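You operate a simulated robot arm through the tools that you are given. There is no shell and no other tool.

You run a simulated robot arm. Do the job below in one go: nothing can be reset, and whatever is moved stays where it is left.

TASK
Clamp the rod, rub its rough patch off with the deburring pad, tray it.
Fine: it lies in the finishing rest; it ends in the green tray, the clamp open, the pad back on its spot. What is to be rubbed or washed off counts as gone when no trace of it is left.

The check looks at the end state, three seconds after you hand in, the way a careful person would. Anything else that was tipped, shoved, dropped, spilled or broken makes it a failure.

THE ROBOT
A 6-joint arm with a two-finger gripper, fixed in place. Base frame: the origin is on the floor under the middle of its stand, x ahead of it, y to its left, z up; the work surface is at about z = 920. Units: mm, rad, N and s.
It reaches about 1572 mm from its shoulder. Its first joint turns from -2.897 to 2.897 rad. Payload 2.45 kg.
The TCP is the grasp point between the finger pads, 20 mm short of the fingertips. In the tool frame z runs along the fingers and y along their closing line. The gripper opens to 140 mm; its body begins 168 mm behind the TCP.
Orientation is told as [roll, pitch, yaw] about the base's x, y, z axes, in that order, counted from this pose: with the fingers straight down and closing along the base's y, the tool's x points along the base's -x, its y along +y and its z along -z.

THE INTERFACE
- The arm moves only by the tool move_arm. Its argument "rows" is one flat list of numbers, 7 for each row, row after row: the turn, a rotation vector about the tool's x, y, z in rad, then the shift along the tool's x, y, z in mm, then the closure, from 0 (fully open) to 1 (shut). In form: [wx, wy, wz, tx, ty, tz, jaw, wx, wy, wz, tx, ty, tz, jaw, ...]. A call has 1 to 20 rows; each row shifts and turns the commanded pose from where the row before left it, along the tool's axes as they then stand. A row lasts 0.2 s, in which the tool goes at most 50 mm and 0.15 rad; a call with a longer step from one row to the next is refused whole, and so is a gripper value outside its range. A pose out of reach is approached as far as the arm can. The call stops where the force on the tool passes 50 N (or 10 N more than at its start, if that is more) or the arm is blocked; 0.2 s more then pass. Each finger travels about 45 mm/s and halts on what it meets, pressing with about 29 N; the grip force reading is that of the motor and also rises with nothing between the fingers. The clock runs only during rows and for 0.2 s after the last one: add rows that do not move to give the fingers time. It gives the time, the measured TCP pose, the force on the tool (base axes), the opening and the grip force at its end, in the units of the frame above (readings bear some noise), with the torque about the TCP (base axes, N m) and any sound that the robot's microphone picked up, and new pictures: "show" is both (left out), scene, wrist or none.
- Cameras (640 x 400 px; columns grow to the right, rows downward): "scene" is fixed at [401.2, 499.5, 1578.8]; the picture's right is [-0.14, -0.99, 0.00], its down [-0.73, 0.10, -0.67] and it looks along [0.67, -0.09, -0.74] (base axes); focal length 214 px, centre (320, 200). "wrist" rides on the gripper at [78, 11, -209] in the tool frame; the picture's right is [-0.14, 0.99, 0.00], its down [-0.92, -0.13, -0.37] and it looks along [-0.36, -0.05, 0.93] (tool axes); focal length 280 px, centre (320, 200). There is no depth. A picture from a camera that has moved, and an enlarged one, comes with that camera's place and axes in the base frame and with its lens.
- inspect(camera, box): a new picture of the part [left, top, right, bottom] of that camera's present view, enlarged. It takes no simulated time.
- close_job(): hands the job in; it is judged then, once.

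Places have to be worked out from the pictures, the camera data and where the tool is seen. Open the gripper and draw the arm clear of the work before you hand the job in, unless the task says otherwise.

The tools are called after "Call:" by a JSON object that holds its "fn" and its "kwargs". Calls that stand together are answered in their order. move_arm: Moves the arm, as the interface text tells. Its arguments: {"type":"object","properties":{"rows":{"type":"array","items":{"type":"number"}},"show":{"type":"string","enum":["both","scene","wrist","none"]}},"required":["rows"]} The other tools are called the same way: inspect (camera, box) takes an enlarged picture of a part of a camera's view; close_job () hands the job in.

At the start:

```text
t: 0.0
eef_pos: [564.1, -47.4, 1430.0]
orientation: [0.002, -0.003, -0.001]
contact_force: [-0.2, 0.9, -0.3]
moment: [-0.05, 0.0, 0.02]
gripper_width: 139.9
grip_force: 0.0
```

scene: 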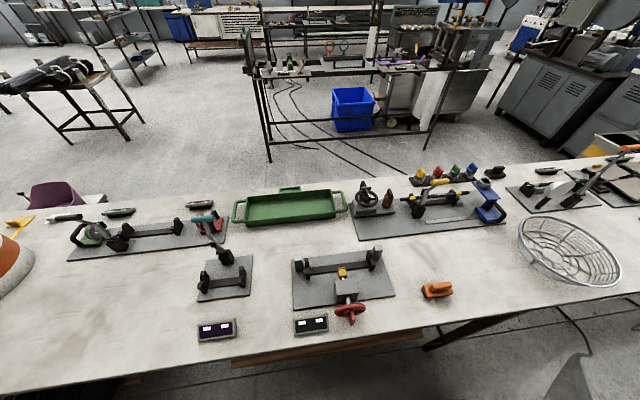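
wrist: 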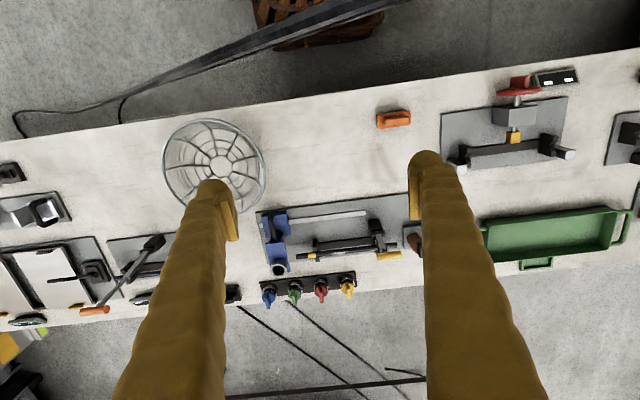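

I'll first look closely at the scene: there are several rests; I need to identify the finishing rest, clamp, rod, pad and tray.

Call:
{"fn": "inspect", "kwargs": {"camera": "scene", "box": [180, 220, 480, 360]}}

Call:
{"fn": "inspect", "kwargs": {"camera": "scene", "box": [50, 180, 350, 350]}}

Call:
{"fn": "inspect", "kwargs": {"camera": "scene", "box": [280, 230, 400, 340]}}

Call:
{"fn": "inspect", "kwargs": {"camera": "scene", "box": [340, 150, 640, 310]}}

Call:
{"fn": "inspect", "kwargs": {"camera": "wrist", "box": [360, 60, 640, 280]}}

```text
2.13 times, centred on (330, 290) of scene
camera zoom: at [401.2, 499.5, 1578.8], right [-0.14, -0.99, 0.0], down [-0.73, 0.1, -0.67], along [0.67, -0.09, -0.74], focal length 458 px, centre (299, 8)
```

zoom: 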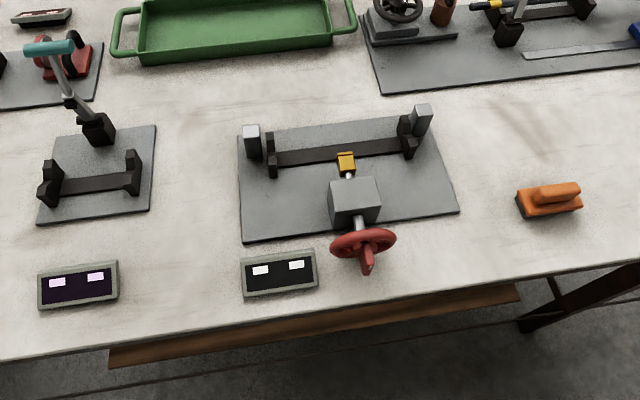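

```text
2.13 times, centred on (200, 265) of scene
camera zoom: at [401.2, 499.5, 1578.8], right [-0.14, -0.99, 0.0], down [-0.73, 0.1, -0.67], along [0.67, -0.09, -0.74], focal length 458 px, centre (576, 61)
```

zoom: 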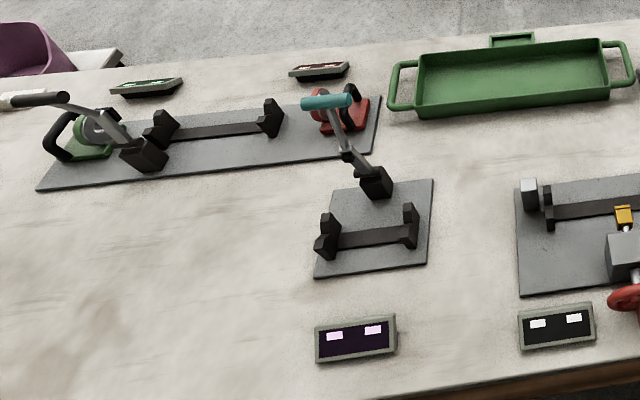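

```text
3.64 times, centred on (340, 285) of scene
camera zoom: at [401.2, 499.5, 1578.8], right [-0.14, -0.99, 0.0], down [-0.73, 0.1, -0.67], along [0.67, -0.09, -0.74], focal length 780 px, centre (247, -109)
```

zoom: 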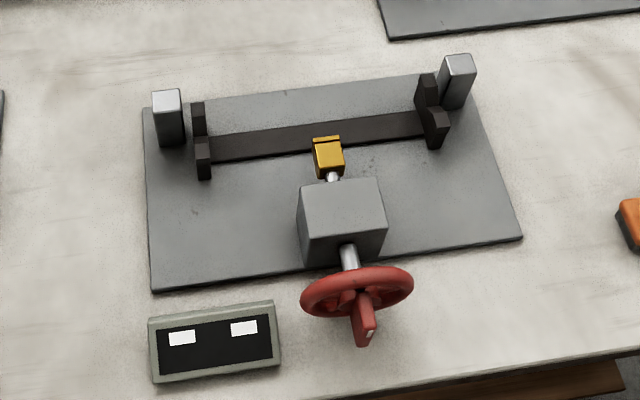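

```text
2.13 times, centred on (490, 230) of scene
camera zoom: at [401.2, 499.5, 1578.8], right [-0.14, -0.99, 0.0], down [-0.73, 0.1, -0.67], along [0.67, -0.09, -0.74], focal length 458 px, centre (-43, 136)
```

zoom: 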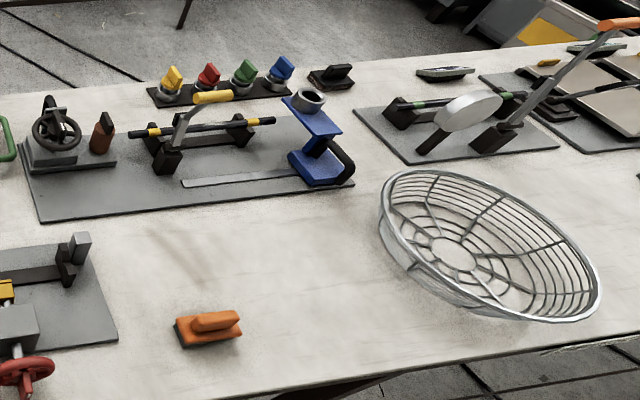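

```text
1.82 times, centred on (500, 170) of wrist
camera zoom: at [486.3, -37.2, 1638.5], right [0.14, 0.99, 0.0], down [0.92, -0.13, 0.37], along [0.37, -0.05, -0.93], focal length 510 px, centre (-7, 254)
```

zoom: 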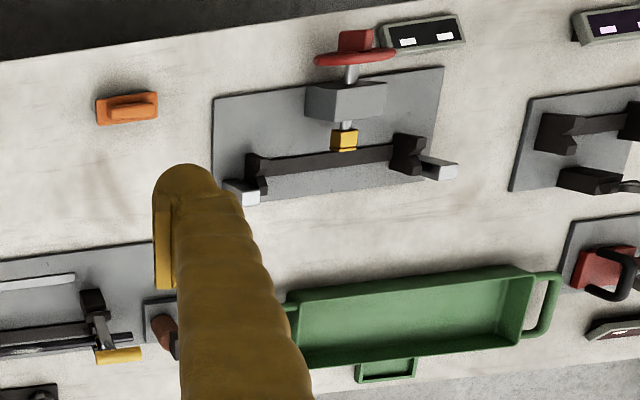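

The station boards look alike, so I zoom further into each to see rods, rough patches and any status plates.

Call:
{"fn": "inspect", "kwargs": {"camera": "scene", "box": [350, 160, 510, 260]}}

Call:
{"fn": "inspect", "kwargs": {"camera": "scene", "box": [400, 170, 480, 220]}}

Call:
{"fn": "inspect", "kwargs": {"camera": "scene", "box": [500, 130, 640, 220]}}

Call:
{"fn": "inspect", "kwargs": {"camera": "scene", "box": [60, 195, 230, 265]}}

Call:
{"fn": "inspect", "kwargs": {"camera": "scene", "box": [190, 220, 290, 310]}}

Call:
{"fn": "inspect", "kwargs": {"camera": "wrist", "box": [230, 190, 440, 310]}}

Call:
{"fn": "inspect", "kwargs": {"camera": "wrist", "box": [0, 150, 250, 340]}}

Call:
{"fn": "inspect", "kwargs": {"camera": "wrist", "box": [430, 60, 590, 200]}}

```text
4.00 times, centred on (430, 210) of scene
camera zoom: at [401.2, 499.5, 1578.8], right [-0.14, -0.99, 0.0], down [-0.73, 0.1, -0.67], along [0.67, -0.09, -0.74], focal length 858 px, centre (-120, 160)
```

zoom: 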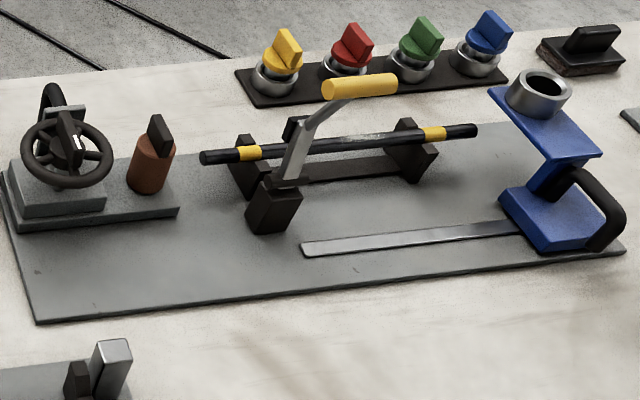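

```text
8.00 times, centred on (440, 195) of scene
camera zoom: at [401.2, 499.5, 1578.8], right [-0.14, -0.99, 0.0], down [-0.73, 0.1, -0.67], along [0.67, -0.09, -0.74], focal length 1716 px, centre (-640, 240)
```

zoom: 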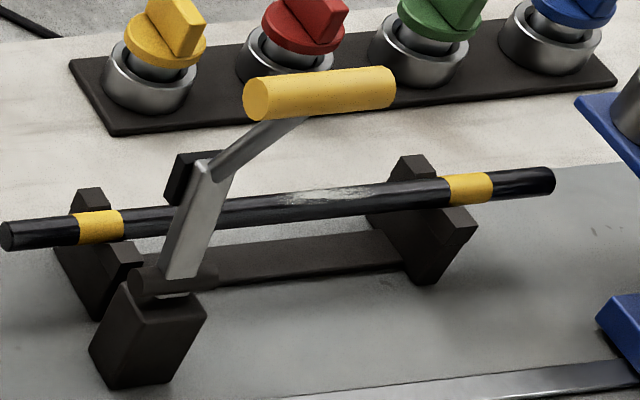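

```text
4.44 times, centred on (570, 175) of scene
camera zoom: at [401.2, 499.5, 1578.8], right [-0.14, -0.99, 0.0], down [-0.73, 0.1, -0.67], along [0.67, -0.09, -0.74], focal length 953 px, centre (-791, 311)
```

zoom: 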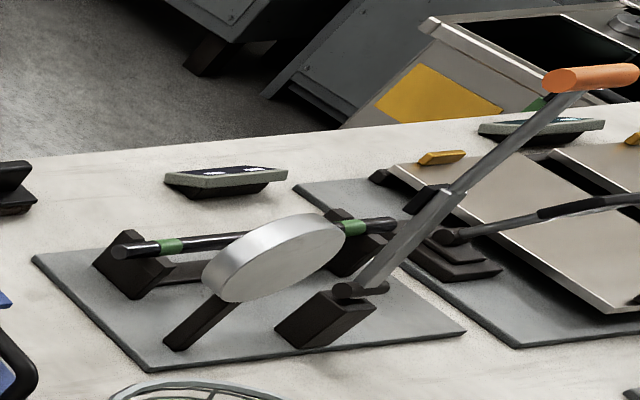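

```text
3.76 times, centred on (145, 230) of scene
camera zoom: at [401.2, 499.5, 1578.8], right [-0.14, -0.99, 0.0], down [-0.73, 0.1, -0.67], along [0.67, -0.09, -0.74], focal length 807 px, centre (979, 87)
```

zoom: 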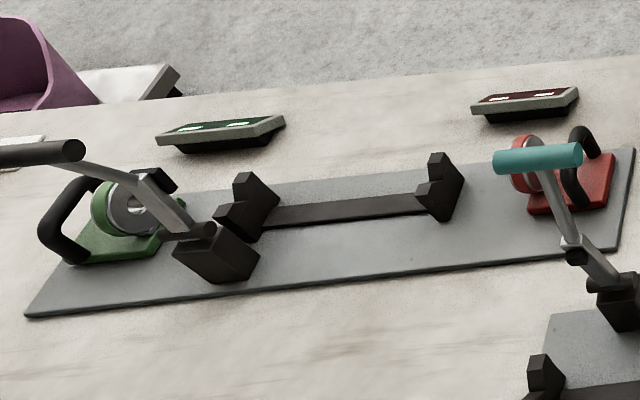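

```text
4.44 times, centred on (240, 265) of scene
camera zoom: at [401.2, 499.5, 1578.8], right [-0.14, -0.99, 0.0], down [-0.73, 0.1, -0.67], along [0.67, -0.09, -0.74], focal length 953 px, centre (676, -89)
```

zoom: 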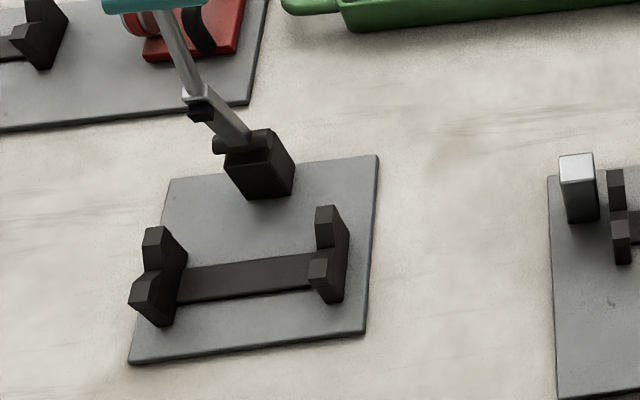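

```text
3.05 times, centred on (335, 250) of wrist
camera zoom: at [486.3, -37.2, 1638.5], right [0.14, 0.99, 0.0], down [0.92, -0.13, 0.37], along [0.37, -0.05, -0.93], focal length 854 px, centre (274, 48)
```

zoom: 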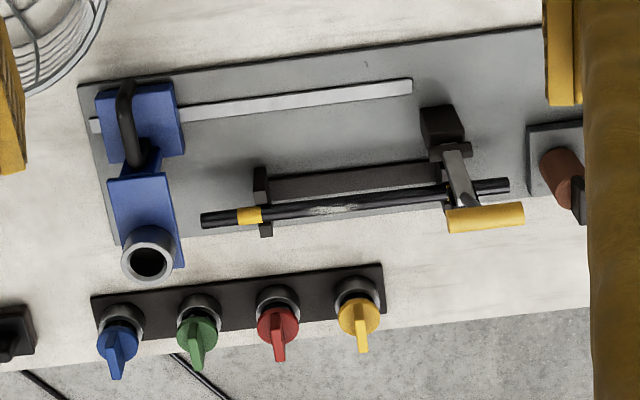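

```text
2.11 times, centred on (125, 245) of wrist
camera zoom: at [486.3, -37.2, 1638.5], right [0.14, 0.99, 0.0], down [0.92, -0.13, 0.37], along [0.37, -0.05, -0.93], focal length 590 px, centre (730, 105)
```

zoom: 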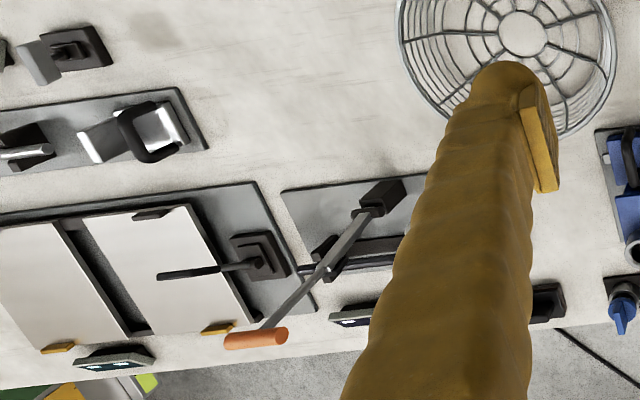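

```text
2.86 times, centred on (510, 130) of wrist
camera zoom: at [486.3, -37.2, 1638.5], right [0.14, 0.99, 0.0], down [0.92, -0.13, 0.37], along [0.37, -0.05, -0.93], focal length 801 px, centre (-223, 400)
```

zoom: 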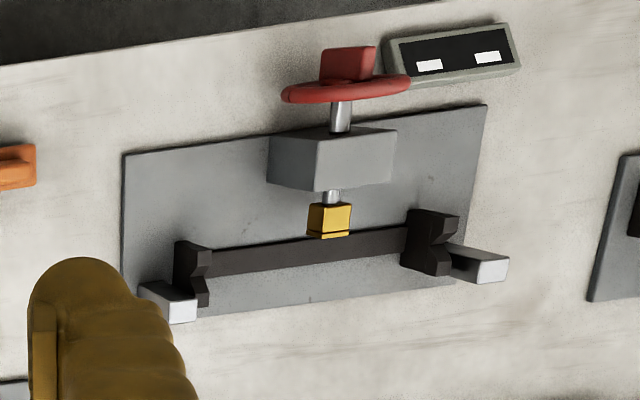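

The yellow-banded rod in the board at the far centre has a whitish rough patch between the blocks. Now I look at the candidate pads (the orange block in front, the black block at the back) and other small items.

Call:
{"fn": "inspect", "kwargs": {"camera": "scene", "box": [415, 275, 465, 305]}}

Call:
{"fn": "inspect", "kwargs": {"camera": "scene", "box": [475, 155, 525, 185]}}

Call:
{"fn": "inspect", "kwargs": {"camera": "scene", "box": [580, 130, 640, 220]}}

Call:
{"fn": "inspect", "kwargs": {"camera": "scene", "box": [0, 170, 130, 260]}}

Call:
{"fn": "inspect", "kwargs": {"camera": "scene", "box": [345, 170, 425, 220]}}

Call:
{"fn": "inspect", "kwargs": {"camera": "wrist", "box": [340, 90, 440, 150]}}

Call:
{"fn": "inspect", "kwargs": {"camera": "wrist", "box": [0, 140, 80, 200]}}

Call:
{"fn": "inspect", "kwargs": {"camera": "wrist", "box": [300, 220, 430, 280]}}

```text
12.80 times, centred on (440, 290) of scene
camera zoom: at [401.2, 499.5, 1578.8], right [-0.14, -0.99, 0.0], down [-0.73, 0.1, -0.67], along [0.67, -0.09, -0.74], focal length 2745 px, centre (-1216, -952)
```

zoom: 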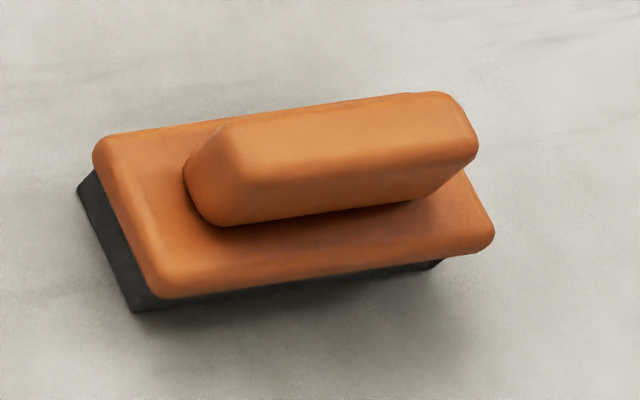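

```text
12.80 times, centred on (500, 170) of scene
camera zoom: at [401.2, 499.5, 1578.8], right [-0.14, -0.99, 0.0], down [-0.73, 0.1, -0.67], along [0.67, -0.09, -0.74], focal length 2745 px, centre (-1984, 584)
```

zoom: 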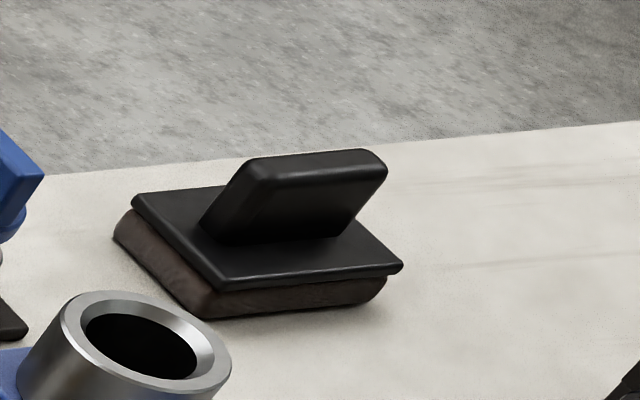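

```text
4.44 times, centred on (610, 175) of scene
camera zoom: at [401.2, 499.5, 1578.8], right [-0.14, -0.99, 0.0], down [-0.73, 0.1, -0.67], along [0.67, -0.09, -0.74], focal length 953 px, centre (-969, 311)
```

zoom: 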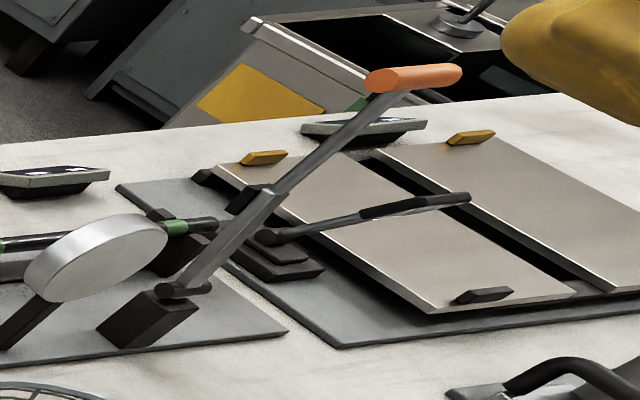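

```text
4.44 times, centred on (65, 215) of scene
camera zoom: at [401.2, 499.5, 1578.8], right [-0.14, -0.99, 0.0], down [-0.73, 0.1, -0.67], along [0.67, -0.09, -0.74], focal length 953 px, centre (1453, 133)
```

zoom: 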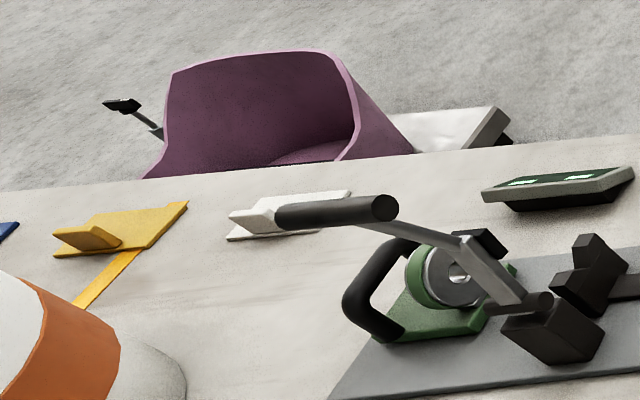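

```text
8.00 times, centred on (385, 195) of scene
camera zoom: at [401.2, 499.5, 1578.8], right [-0.14, -0.99, 0.0], down [-0.73, 0.1, -0.67], along [0.67, -0.09, -0.74], focal length 1716 px, centre (-200, 240)
```

zoom: 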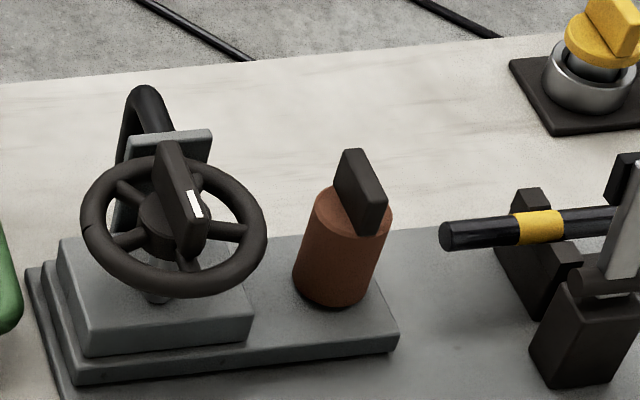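

```text
6.40 times, centred on (390, 120) of wrist
camera zoom: at [486.3, -37.2, 1638.5], right [0.14, 0.99, 0.0], down [0.92, -0.13, 0.37], along [0.37, -0.05, -0.93], focal length 1794 px, centre (-128, 712)
```

zoom: 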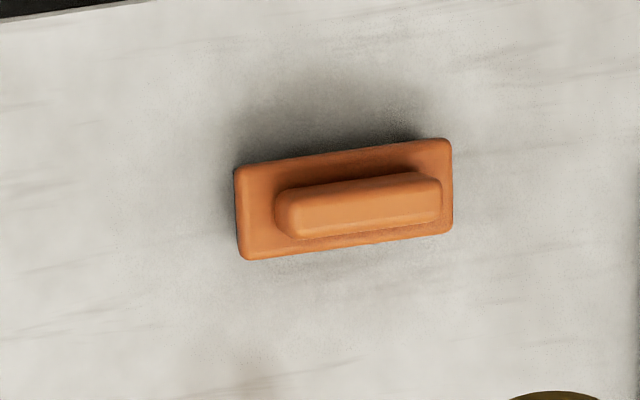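

```text
6.67 times, centred on (40, 170) of wrist
camera zoom: at [486.3, -37.2, 1638.5], right [0.14, 0.99, 0.0], down [0.92, -0.13, 0.37], along [0.37, -0.05, -0.93], focal length 1869 px, centre (2187, 400)
```

zoom: 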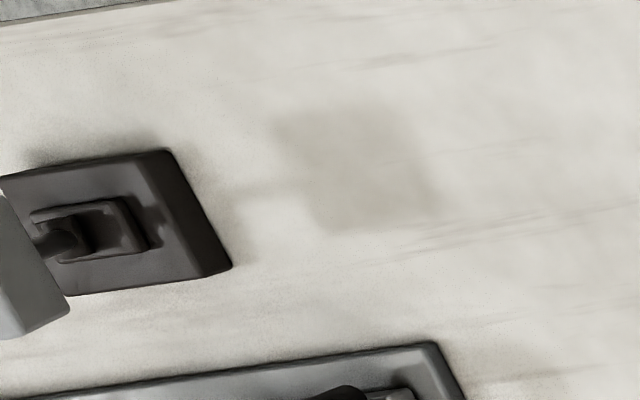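

```text
4.92 times, centred on (365, 250) of wrist
camera zoom: at [486.3, -37.2, 1638.5], right [0.14, 0.99, 0.0], down [0.92, -0.13, 0.37], along [0.37, -0.05, -0.93], focal length 1380 px, centre (98, -46)
```

zoom: 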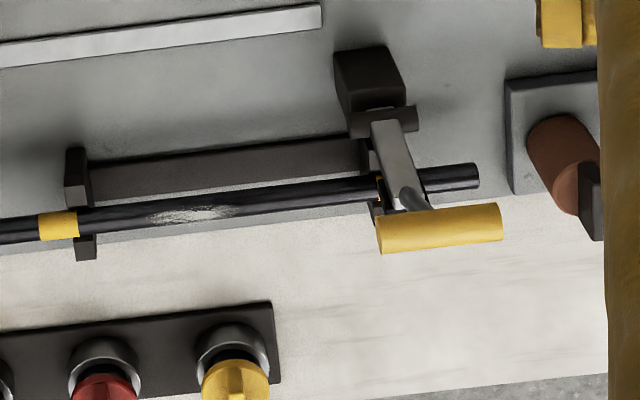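

The orange block has a dark abrasive sole, the black one a brown soft sole. I estimate the rod at about x=904, y from -160 to 117, z≈978. I'll move in for a close wrist view of the rest with the yellow clamp.

Call:
{"fn": "move_arm", "kwargs": {"rows": [0, 0, 0, -33, 4, 25, 0, 0, 0, 0, -33, 4, 25, 0, 0, 0, 0, -33, 4, 25, 0, 0, 0, 0, -33, 4, 25, 0, 0, 0, 0, -33, 4, 25, 0, 0, 0, 0, -33, 4, 25, 0, 0, 0, 0, -33, 4, 25, 0], "show": "both"}}

```text
t: 1.6
eef_pos: [796.4, -16.0, 1257.0]
orientation: [0.001, -0.002, 0.0]
contact_force: [0.0, 0.6, -0.3]
moment: [0.0, -0.07, 0.02]
gripper_width: 140.2
grip_force: 0.1
camera wrist: at [717.7, -6.6, 1464.6], right [0.14, 0.99, 0.0], down [0.92, -0.13, 0.37], along [0.37, -0.05, -0.93], focal length 280 px, centre (320, 200)
```

scene: 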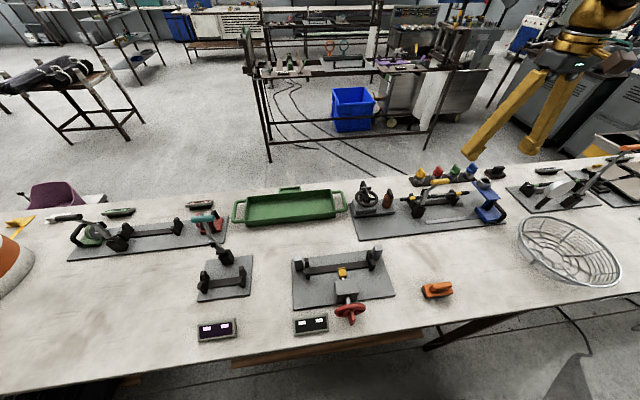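
wrist: 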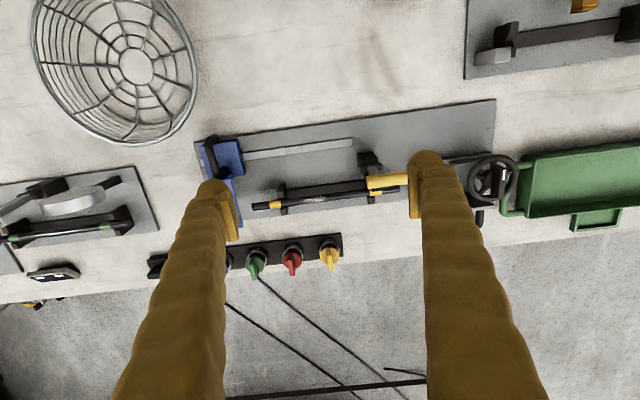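

I'm now above the rest; let me zoom in on the rod, clamp, and pieces.

Call:
{"fn": "inspect", "kwargs": {"camera": "wrist", "box": [230, 130, 430, 250]}}

Call:
{"fn": "inspect", "kwargs": {"camera": "wrist", "box": [250, 150, 350, 215]}}

Call:
{"fn": "inspect", "kwargs": {"camera": "wrist", "box": [340, 140, 420, 205]}}

Call:
{"fn": "inspect", "kwargs": {"camera": "wrist", "box": [430, 130, 640, 250]}}

Call:
{"fn": "inspect", "kwargs": {"camera": "wrist", "box": [130, 220, 230, 300]}}

Call:
{"fn": "inspect", "kwargs": {"camera": "wrist", "box": [0, 160, 180, 300]}}

```text
3.20 times, centred on (330, 190) of wrist
camera zoom: at [717.7, -6.6, 1464.6], right [0.14, 0.99, 0.0], down [0.92, -0.13, 0.37], along [0.37, -0.05, -0.93], focal length 897 px, centre (288, 232)
```

zoom: 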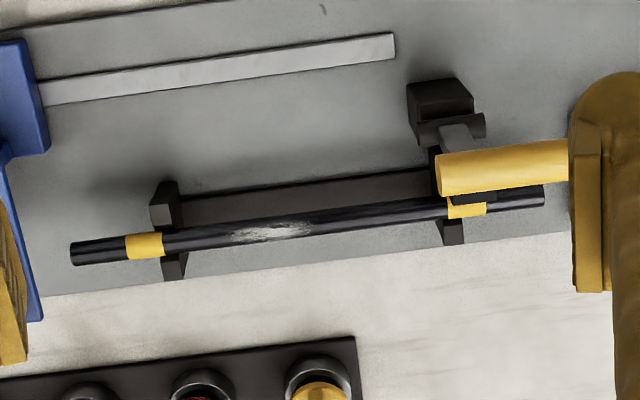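

```text
6.15 times, centred on (300, 182) of wrist
camera zoom: at [717.7, -6.6, 1464.6], right [0.14, 0.99, 0.0], down [0.92, -0.13, 0.37], along [0.37, -0.05, -0.93], focal length 1726 px, centre (443, 308)
```

zoom: 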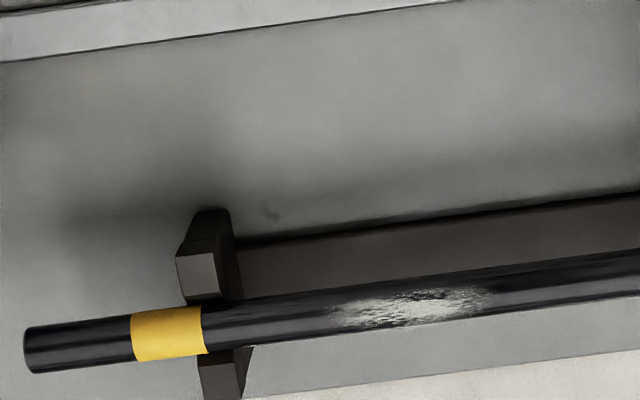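

```text
6.15 times, centred on (380, 172) of wrist
camera zoom: at [717.7, -6.6, 1464.6], right [0.14, 0.99, 0.0], down [0.92, -0.13, 0.37], along [0.37, -0.05, -0.93], focal length 1726 px, centre (-49, 369)
```

zoom: 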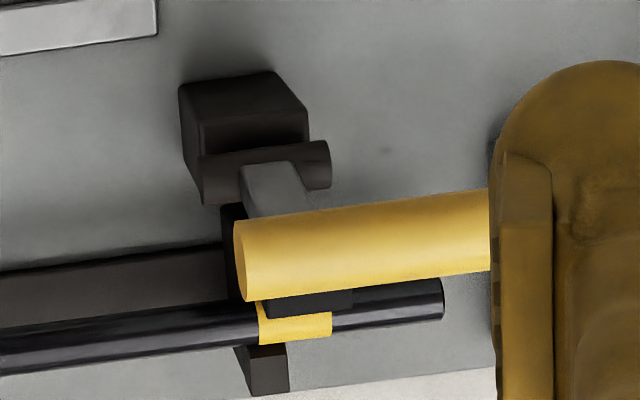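

```text
3.05 times, centred on (535, 190) of wrist
camera zoom: at [717.7, -6.6, 1464.6], right [0.14, 0.99, 0.0], down [0.92, -0.13, 0.37], along [0.37, -0.05, -0.93], focal length 854 px, centre (-335, 230)
```

zoom: 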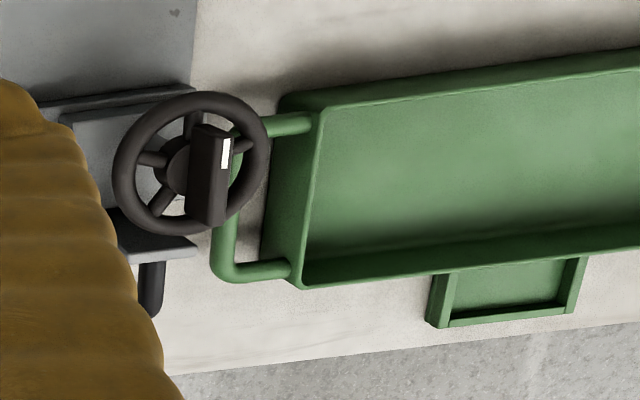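

```text
5.00 times, centred on (180, 260) of wrist
camera zoom: at [717.7, -6.6, 1464.6], right [0.14, 0.99, 0.0], down [0.92, -0.13, 0.37], along [0.37, -0.05, -0.93], focal length 1402 px, centre (1020, -100)
```

zoom: 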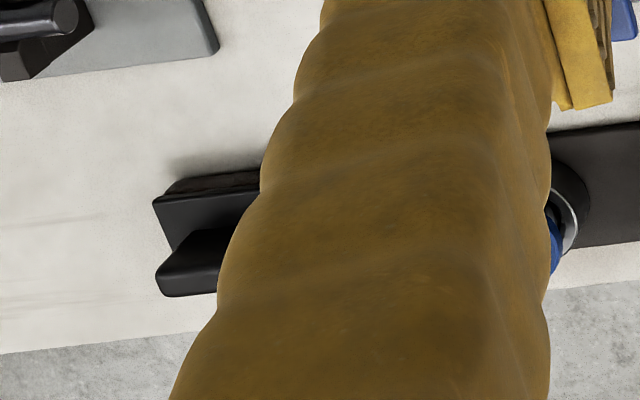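

```text
2.86 times, centred on (90, 230) of wrist
camera zoom: at [717.7, -6.6, 1464.6], right [0.14, 0.99, 0.0], down [0.92, -0.13, 0.37], along [0.37, -0.05, -0.93], focal length 801 px, centre (977, 114)
```

zoom: 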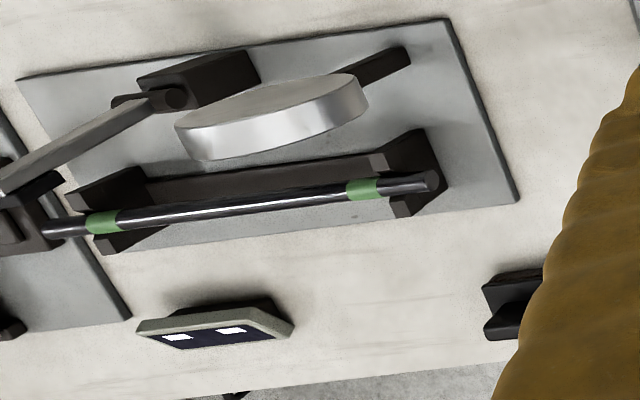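

The finishing rest is the board with the yellow toggle lever, which leans upright (open), pivot around (852, 62, 997). Before choosing a pad, I look at the black block close up from above, staying high.

Call:
{"fn": "move_arm", "kwargs": {"rows": [0, 0, 0, -14.3, -41.3, 6.7, 0, 0, 0, 0, -14.3, -41.3, 6.7, 0, 0, 0, 0, -14.3, -41.3, 6.7, 0, 0, 0, 0, -14.3, -41.3, 6.7, 0, 0, 0, 0, -14.3, -41.3, 6.7, 0, 0, 0, 0, -14.3, -41.3, 6.7, 0, 0, 0, 0, -14.3, -41.3, 6.7, 0, 0, 0, 0, -14.3, -41.3, 6.7, 0, 0, 0, 0, -14.3, -41.3, 6.7, 0], "show": "wrist"}}

```text
t: 3.6
eef_pos: [923.8, -391.6, 1196.8]
orientation: [0.001, -0.003, -0.001]
contact_force: [-0.2, 0.9, 0.9]
moment: [-0.03, -0.04, 0.02]
gripper_width: 140.1
grip_force: 0.0
camera wrist: at [846.1, -382.4, 1405.1], right [0.14, 0.99, 0.0], down [0.92, -0.13, 0.37], along [0.37, -0.05, -0.93], focal length 280 px, centre (320, 200)
```

wrist: 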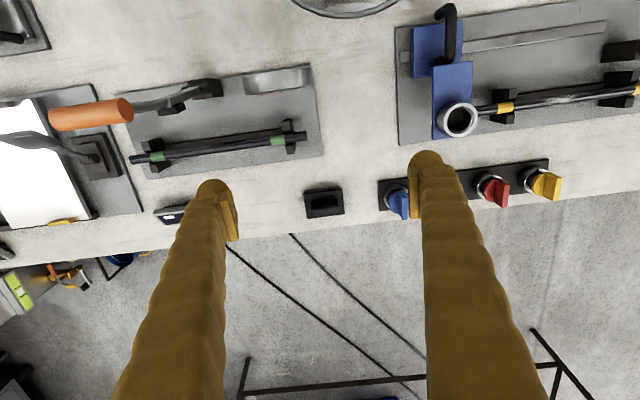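

Call:
{"fn": "inspect", "kwargs": {"camera": "wrist", "box": [295, 180, 355, 225]}}

Call:
{"fn": "inspect", "kwargs": {"camera": "wrist", "box": [380, 20, 640, 220]}}

Call:
{"fn": "inspect", "kwargs": {"camera": "wrist", "box": [100, 50, 340, 230]}}

```text
8.89 times, centred on (325, 202) of wrist
camera zoom: at [846.1, -382.4, 1405.1], right [0.14, 0.99, 0.0], down [0.92, -0.13, 0.37], along [0.37, -0.05, -0.93], focal length 2492 px, centre (276, 178)
```

zoom: 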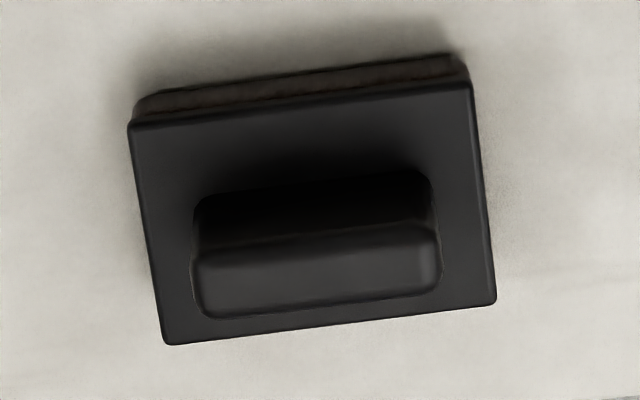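

```text
2.00 times, centred on (510, 120) of wrist
camera zoom: at [846.1, -382.4, 1405.1], right [0.14, 0.99, 0.0], down [0.92, -0.13, 0.37], along [0.37, -0.05, -0.93], focal length 561 px, centre (-60, 360)
```

zoom: 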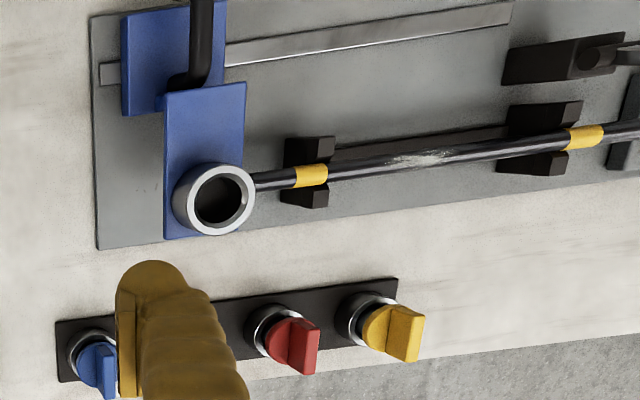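

```text
2.22 times, centred on (220, 140) of wrist
camera zoom: at [846.1, -382.4, 1405.1], right [0.14, 0.99, 0.0], down [0.92, -0.13, 0.37], along [0.37, -0.05, -0.93], focal length 623 px, centre (542, 333)
```

zoom: 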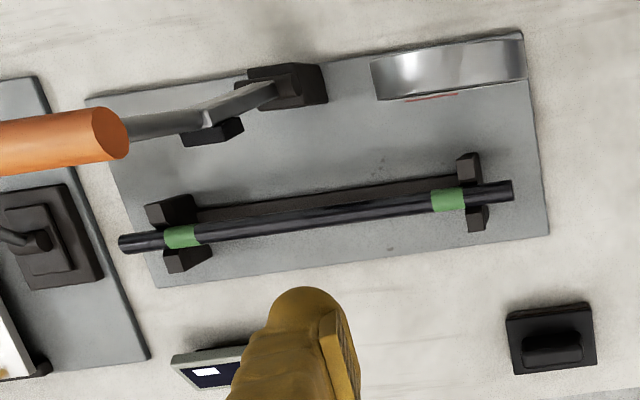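

The black block has a fuzzy dark-brown sole. Now I go over to view the orange block close up at roughly (576, 121).

Call:
{"fn": "move_arm", "kwargs": {"rows": [0, 0, 0, 28.9, 35.1, 3.5, 0, 0, 0, 0, 28.9, 35.1, 3.5, 0, 0, 0, 0, 28.9, 35.1, 3.5, 0, 0, 0, 0, 28.9, 35.1, 3.5, 0, 0, 0, 0, 28.9, 35.1, 3.5, 0, 0, 0, 0, 28.9, 35.1, 3.5, 0, 0, 0, 0, 28.9, 35.1, 3.5, 0, 0, 0, 0, 28.9, 35.1, 3.5, 0, 0, 0, 0, 28.9, 35.1, 3.5, 0, 0, 0, 0, 28.9, 35.1, 3.5, 0, 0, 0, 0, 28.9, 35.1, 3.5, 0, 0, 0, 0, 28.9, 35.1, 3.5, 0, 0, 0, 0, 28.9, 35.1, 3.5, 0, 0, 0, 0, 28.9, 35.1, 3.5, 0, 0, 0, 0, 28.9, 35.1, 3.5, 0], "show": "both"}}

```text
t: 6.8
eef_pos: [490.5, 133.2, 1141.2]
orientation: [-0.001, 0.0, -0.002]
contact_force: [0.8, -0.1, -0.4]
moment: [-0.04, 0.07, 0.0]
gripper_width: 140.3
grip_force: 0.2
camera wrist: at [411.9, 145.1, 1349.7], right [0.14, 0.99, 0.0], down [0.92, -0.13, 0.37], along [0.37, -0.05, -0.93], focal length 280 px, centre (320, 200)
```

scene: 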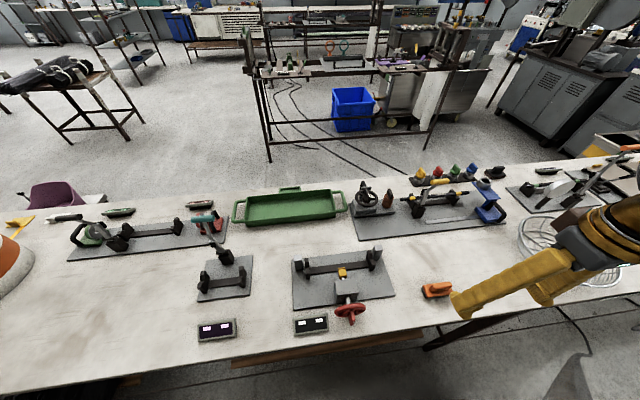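
wrist: 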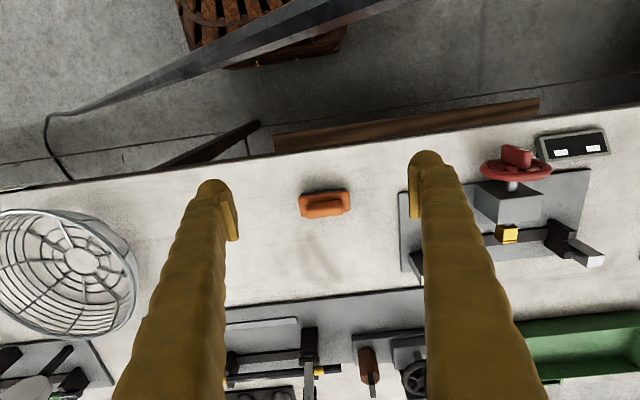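

Call:
{"fn": "inspect", "kwargs": {"camera": "wrist", "box": [290, 180, 360, 225]}}

Call:
{"fn": "inspect", "kwargs": {"camera": "wrist", "box": [230, 160, 420, 320]}}

```text
8.89 times, centred on (325, 202) of wrist
camera zoom: at [411.9, 145.1, 1349.7], right [0.14, 0.99, 0.0], down [0.92, -0.13, 0.37], along [0.37, -0.05, -0.93], focal length 2492 px, centre (276, 178)
```

zoom: 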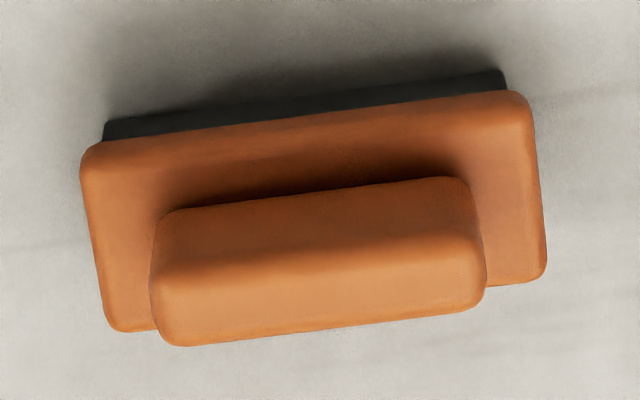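

```text
2.50 times, centred on (325, 240) of wrist
camera zoom: at [411.9, 145.1, 1349.7], right [0.14, 0.99, 0.0], down [0.92, -0.13, 0.37], along [0.37, -0.05, -0.93], focal length 701 px, centre (308, 100)
```

zoom: 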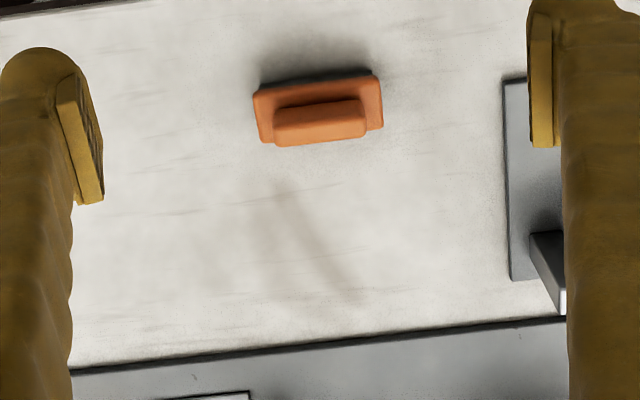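

The orange block carries a hard dark abrasive sole, so I take it as the deburring pad; its centre is about (578, 129), handle top z≈976. First the clamp: I move to get a closer look at the yellow lever to refine its geometry.

Call:
{"fn": "move_arm", "kwargs": {"rows": [0, 0, 0, -38.3, -11.8, -14.8, 0, 0, 0, 0, -38.3, -11.8, -14.8, 0, 0, 0, 0, -38.3, -11.8, -14.8, 0, 0, 0, 0, -38.3, -11.8, -14.8, 0, 0, 0, 0, -38.3, -11.8, -14.8, 0, 0, 0, 0, -38.3, -11.8, -14.8, 0, 0, 0, 0, 0, 0, 0, 0], "show": "both"}}

```text
t: 8.4
eef_pos: [724.4, 64.8, 1231.2]
orientation: [0.0, -0.002, 0.0]
contact_force: [-0.6, 0.1, 0.4]
moment: [0.01, 0.0, 0.01]
gripper_width: 140.3
grip_force: 0.1
camera wrist: at [646.6, 75.3, 1439.2], right [0.14, 0.99, 0.0], down [0.92, -0.13, 0.37], along [0.37, -0.05, -0.93], focal length 280 px, centre (320, 200)
```

scene: 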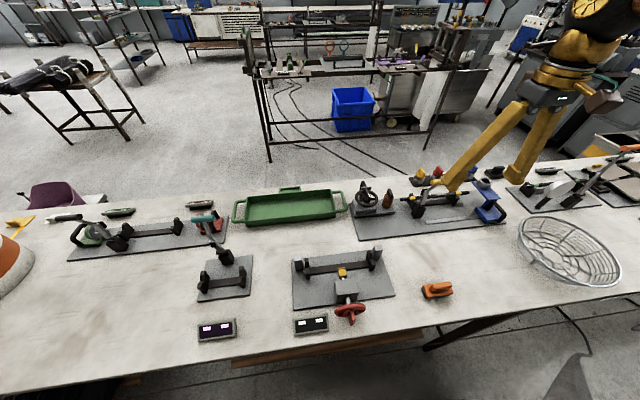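
wrist: 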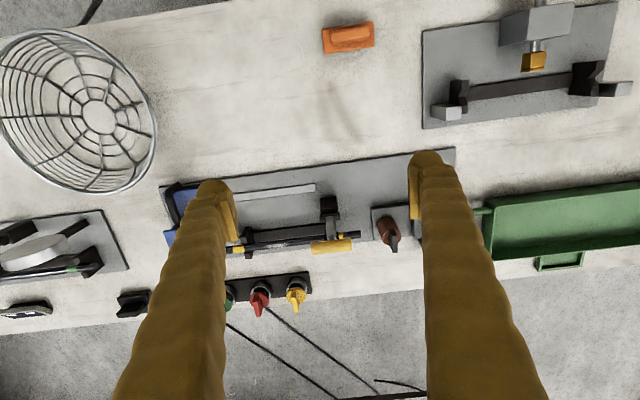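

Call:
{"fn": "inspect", "kwargs": {"camera": "wrist", "box": [235, 180, 415, 290]}}

Call:
{"fn": "inspect", "kwargs": {"camera": "wrist", "box": [290, 185, 380, 265]}}

Call:
{"fn": "inspect", "kwargs": {"camera": "scene", "box": [385, 165, 455, 225]}}

```text
3.56 times, centred on (325, 235) of wrist
camera zoom: at [646.6, 75.3, 1439.2], right [0.14, 0.99, 0.0], down [0.92, -0.13, 0.37], along [0.37, -0.05, -0.93], focal length 997 px, centre (302, 76)
```

zoom: 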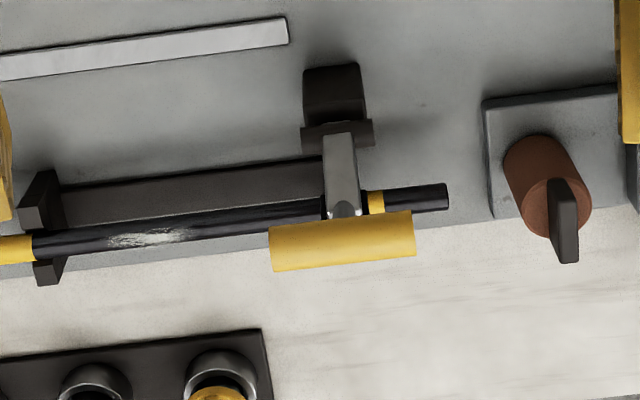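

```text
5.00 times, centred on (335, 225) of wrist
camera zoom: at [646.6, 75.3, 1439.2], right [0.14, 0.99, 0.0], down [0.92, -0.13, 0.37], along [0.37, -0.05, -0.93], focal length 1402 px, centre (245, 75)
```

zoom: 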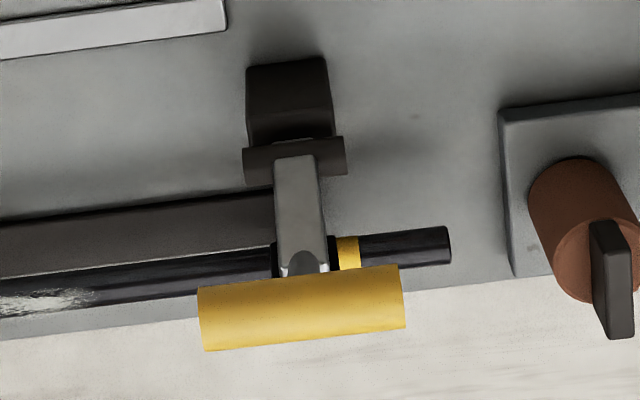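

```text
6.67 times, centred on (420, 195) of scene
camera zoom: at [401.2, 499.5, 1578.8], right [-0.14, -0.99, 0.0], down [-0.73, 0.1, -0.67], along [0.67, -0.09, -0.74], focal length 1430 px, centre (-347, 233)
```

zoom: 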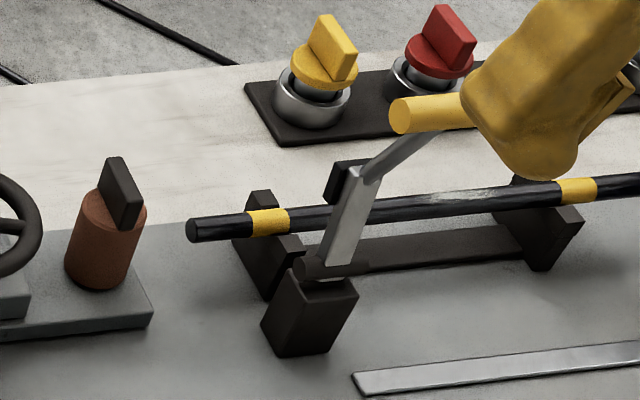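

Refined: the lever's handle runs y≈37.5–89 at x≈833, z≈1128; pivot ≈(852, 63, 1001). I move straight above the handle and check alignment.

Call:
{"fn": "move_arm", "kwargs": {"rows": [0, 0, 0, -36.4, -0.5, 7, 0, 0, 0, 0, -36.4, -0.5, 7, 0, 0, 0, 0, -36.4, -0.5, 7, 0, 0, 0, 0, 0, 0, 0, 0], "show": "both"}}

```text
t: 9.4
eef_pos: [828.1, 62.5, 1212.1]
orientation: [0.001, 0.0, -0.001]
contact_force: [-1.2, 0.1, 0.0]
moment: [0.01, 0.02, 0.0]
gripper_width: 140.0
grip_force: 0.0
camera wrist: at [751.0, 72.5, 1419.4], right [0.14, 0.99, 0.0], down [0.92, -0.13, 0.37], along [0.37, -0.05, -0.93], focal length 280 px, centre (320, 200)
```

scene: 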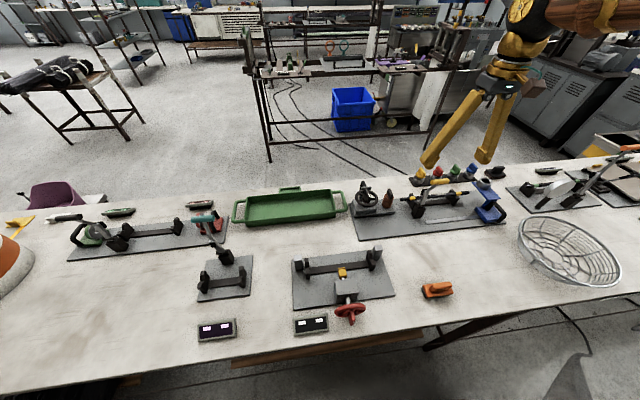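
wrist: 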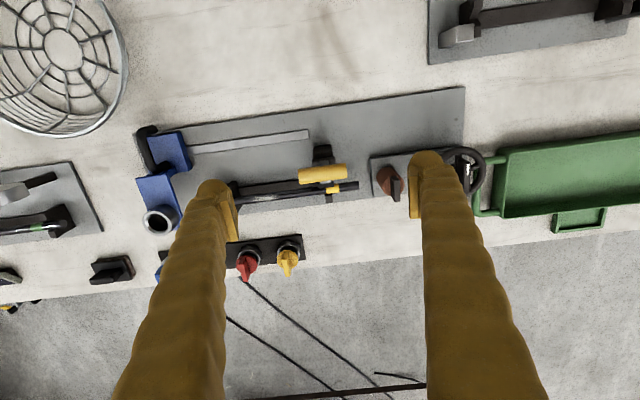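

Handle appears at image (323, 175), confirming about (836, 63.7, 1128). I descend around it with the jaws partly closed.

Call:
{"fn": "move_arm", "kwargs": {"rows": [0, 0, 0, -1.7, 0.25, 20.5, 0.2, 0, 0, 0, -1.7, 0.25, 20.5, 0.3, 0, 0, 0, -1.7, 0.25, 20.5, 0.4, 0, 0, 0, -1.7, 0.25, 20.5, 0.45, 0, 0, 0, 0, 0, 0, 0.45, 0, 0, 0, 0, 0, 0, 0.45], "show": "both"}}

```text
t: 10.8
eef_pos: [835.0, 66.2, 1129.4]
orientation: [0.0, -0.001, -0.001]
contact_force: [-0.1, -0.2, -1.1]
moment: [-0.02, 0.0, -0.02]
gripper_width: 77.2
grip_force: 0.0
camera wrist: at [756.9, 75.3, 1337.2], right [0.14, 0.99, 0.0], down [0.92, -0.13, 0.37], along [0.37, -0.05, -0.93], focal length 280 px, centre (320, 200)
```

scene: 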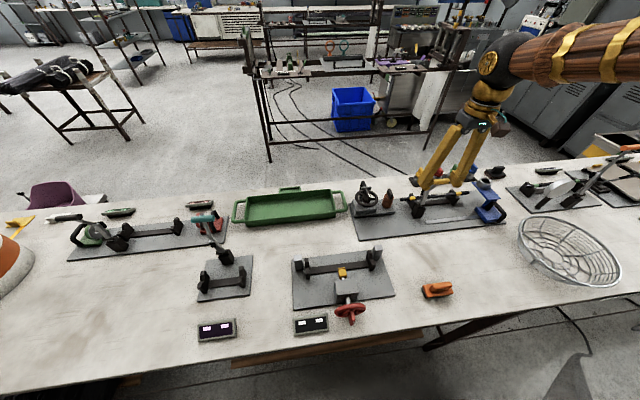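
wrist: 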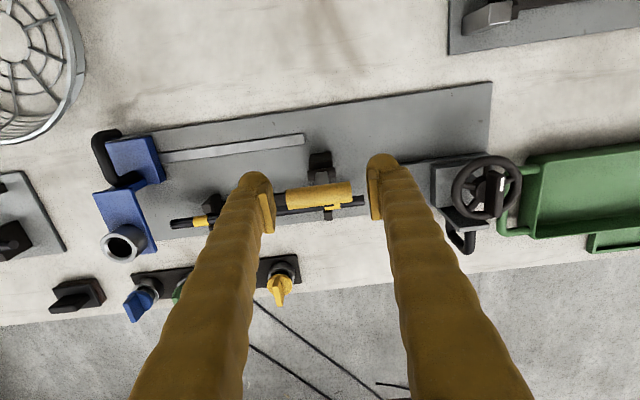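

Call:
{"fn": "inspect", "kwargs": {"camera": "wrist", "box": [230, 140, 430, 265]}}

Call:
{"fn": "inspect", "kwargs": {"camera": "scene", "box": [385, 130, 495, 220]}}

```text
3.20 times, centred on (330, 202) of wrist
camera zoom: at [756.9, 75.3, 1337.2], right [0.14, 0.99, 0.0], down [0.92, -0.13, 0.37], along [0.37, -0.05, -0.93], focal length 897 px, centre (288, 192)
```

zoom: 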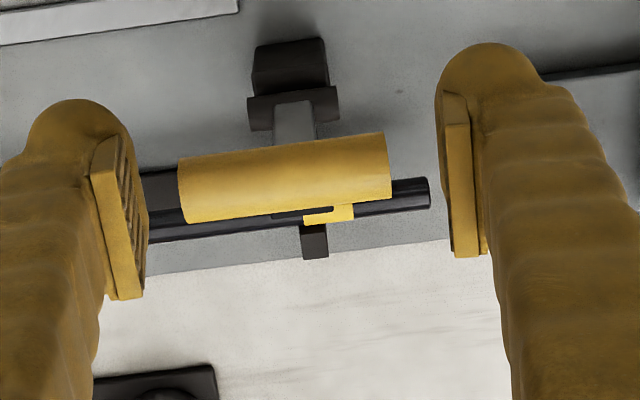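

```text
4.44 times, centred on (440, 175) of scene
camera zoom: at [401.2, 499.5, 1578.8], right [-0.14, -0.99, 0.0], down [-0.73, 0.1, -0.67], along [0.67, -0.09, -0.74], focal length 953 px, centre (-213, 311)
```

zoom: 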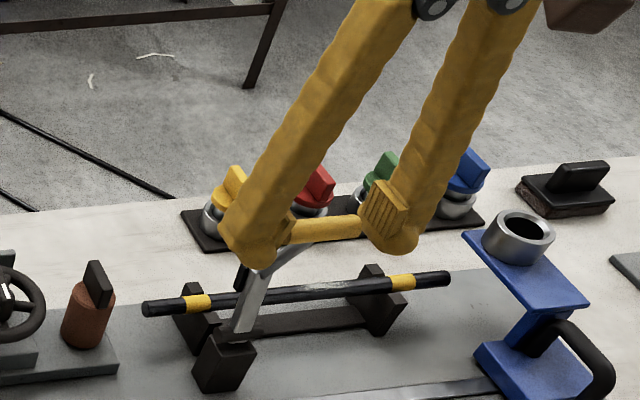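

The handle sits about 3 mm toward −y of the jaw centre. I shift y by −3 and close gently on the handle's ends.

Call:
{"fn": "move_arm", "kwargs": {"rows": [0, 0, 0, 0, -3, 0, 0.45, 0, 0, 0, 0, 0, 0, 0.5, 0, 0, 0, 0, 0, 0, 0.55, 0, 0, 0, 0, 0, 0, 0.6, 0, 0, 0, 0, 0, 0, 0.62, 0, 0, 0, 0, 0, 0, 0.62], "show": "both"}}

```text
t: 12.2
eef_pos: [835.4, 62.6, 1128.1]
orientation: [0.0, -0.003, -0.001]
contact_force: [-1.0, 24.6, 1.2]
moment: [0.15, 0.0, 0.0]
gripper_width: 69.5
grip_force: 12.4
camera wrist: at [757.4, 72.8, 1336.5], right [0.14, 0.99, 0.0], down [0.92, -0.13, 0.37], along [0.37, -0.05, -0.93], focal length 280 px, centre (320, 200)
```

scene: 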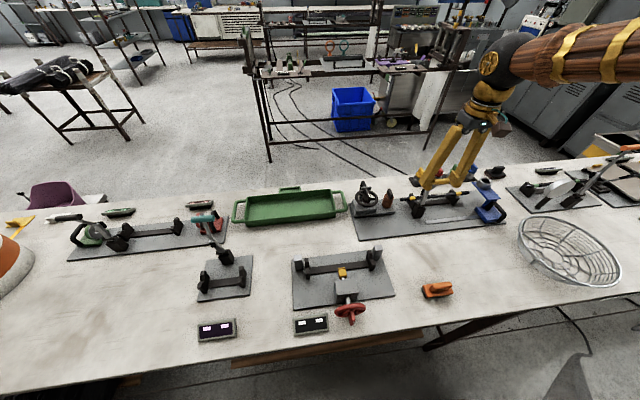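
wrist: 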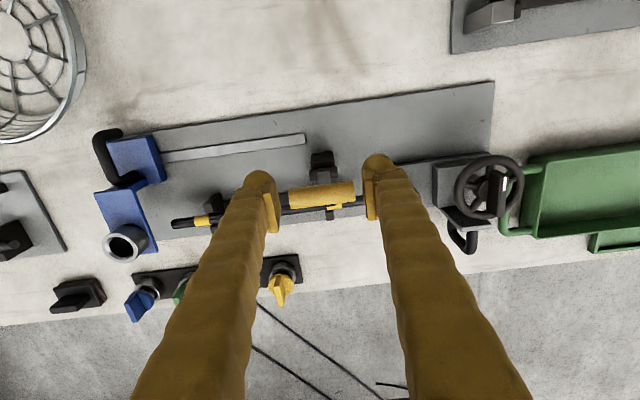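

One-sided contact (+24.6 N along y) appeared; I zoom to see which finger touched before continuing.

Call:
{"fn": "inspect", "kwargs": {"camera": "wrist", "box": [230, 140, 430, 265]}}

Call:
{"fn": "inspect", "kwargs": {"camera": "scene", "box": [385, 130, 495, 220]}}

```text
3.20 times, centred on (330, 202) of wrist
camera zoom: at [757.4, 72.8, 1336.5], right [0.14, 0.99, 0.0], down [0.92, -0.13, 0.37], along [0.37, -0.05, -0.93], focal length 897 px, centre (288, 192)
```

zoom: 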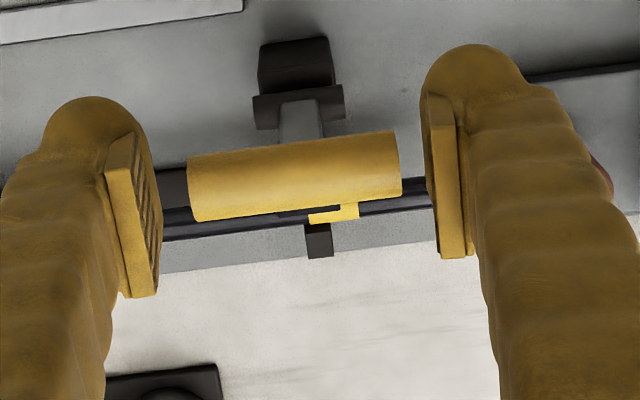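

```text
4.44 times, centred on (440, 175) of scene
camera zoom: at [401.2, 499.5, 1578.8], right [-0.14, -0.99, 0.0], down [-0.73, 0.1, -0.67], along [0.67, -0.09, -0.74], focal length 953 px, centre (-213, 311)
```

zoom: 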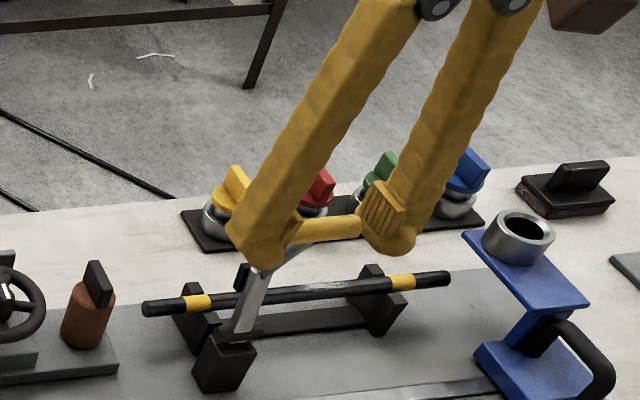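

Visually neither pad touches yet (≈9 mm gap on both sides) but the reading says the +y finger presses at handle height, so contact bodies are larger than they look. I nudge +2 mm in y to balance and watch the force.

Call:
{"fn": "move_arm", "kwargs": {"rows": [0, 0, 0, 0, 1, 0, 0.6, 0, 0, 0, 0, 1, 0, 0.6, 0, 0, 0, 0, 0, 0, 0.6, 0, 0, 0, 0, 0, 0, 0.6], "show": "wrist"}}

```text
t: 13.2
eef_pos: [837.4, 64.0, 1128.1]
orientation: [0.001, -0.002, -0.001]
contact_force: [0.3, 16.5, 0.4]
moment: [0.1, -0.04, 0.01]
gripper_width: 66.8
grip_force: 24.1
camera wrist: at [758.4, 74.2, 1336.6], right [0.14, 0.99, 0.0], down [0.92, -0.13, 0.37], along [0.37, -0.05, -0.93], focal length 280 px, centre (320, 200)
```

wrist: 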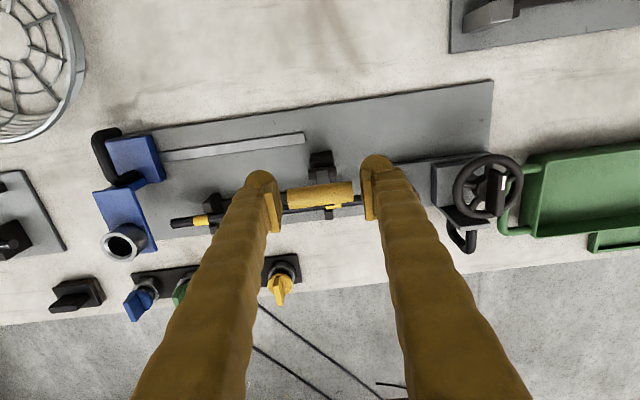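

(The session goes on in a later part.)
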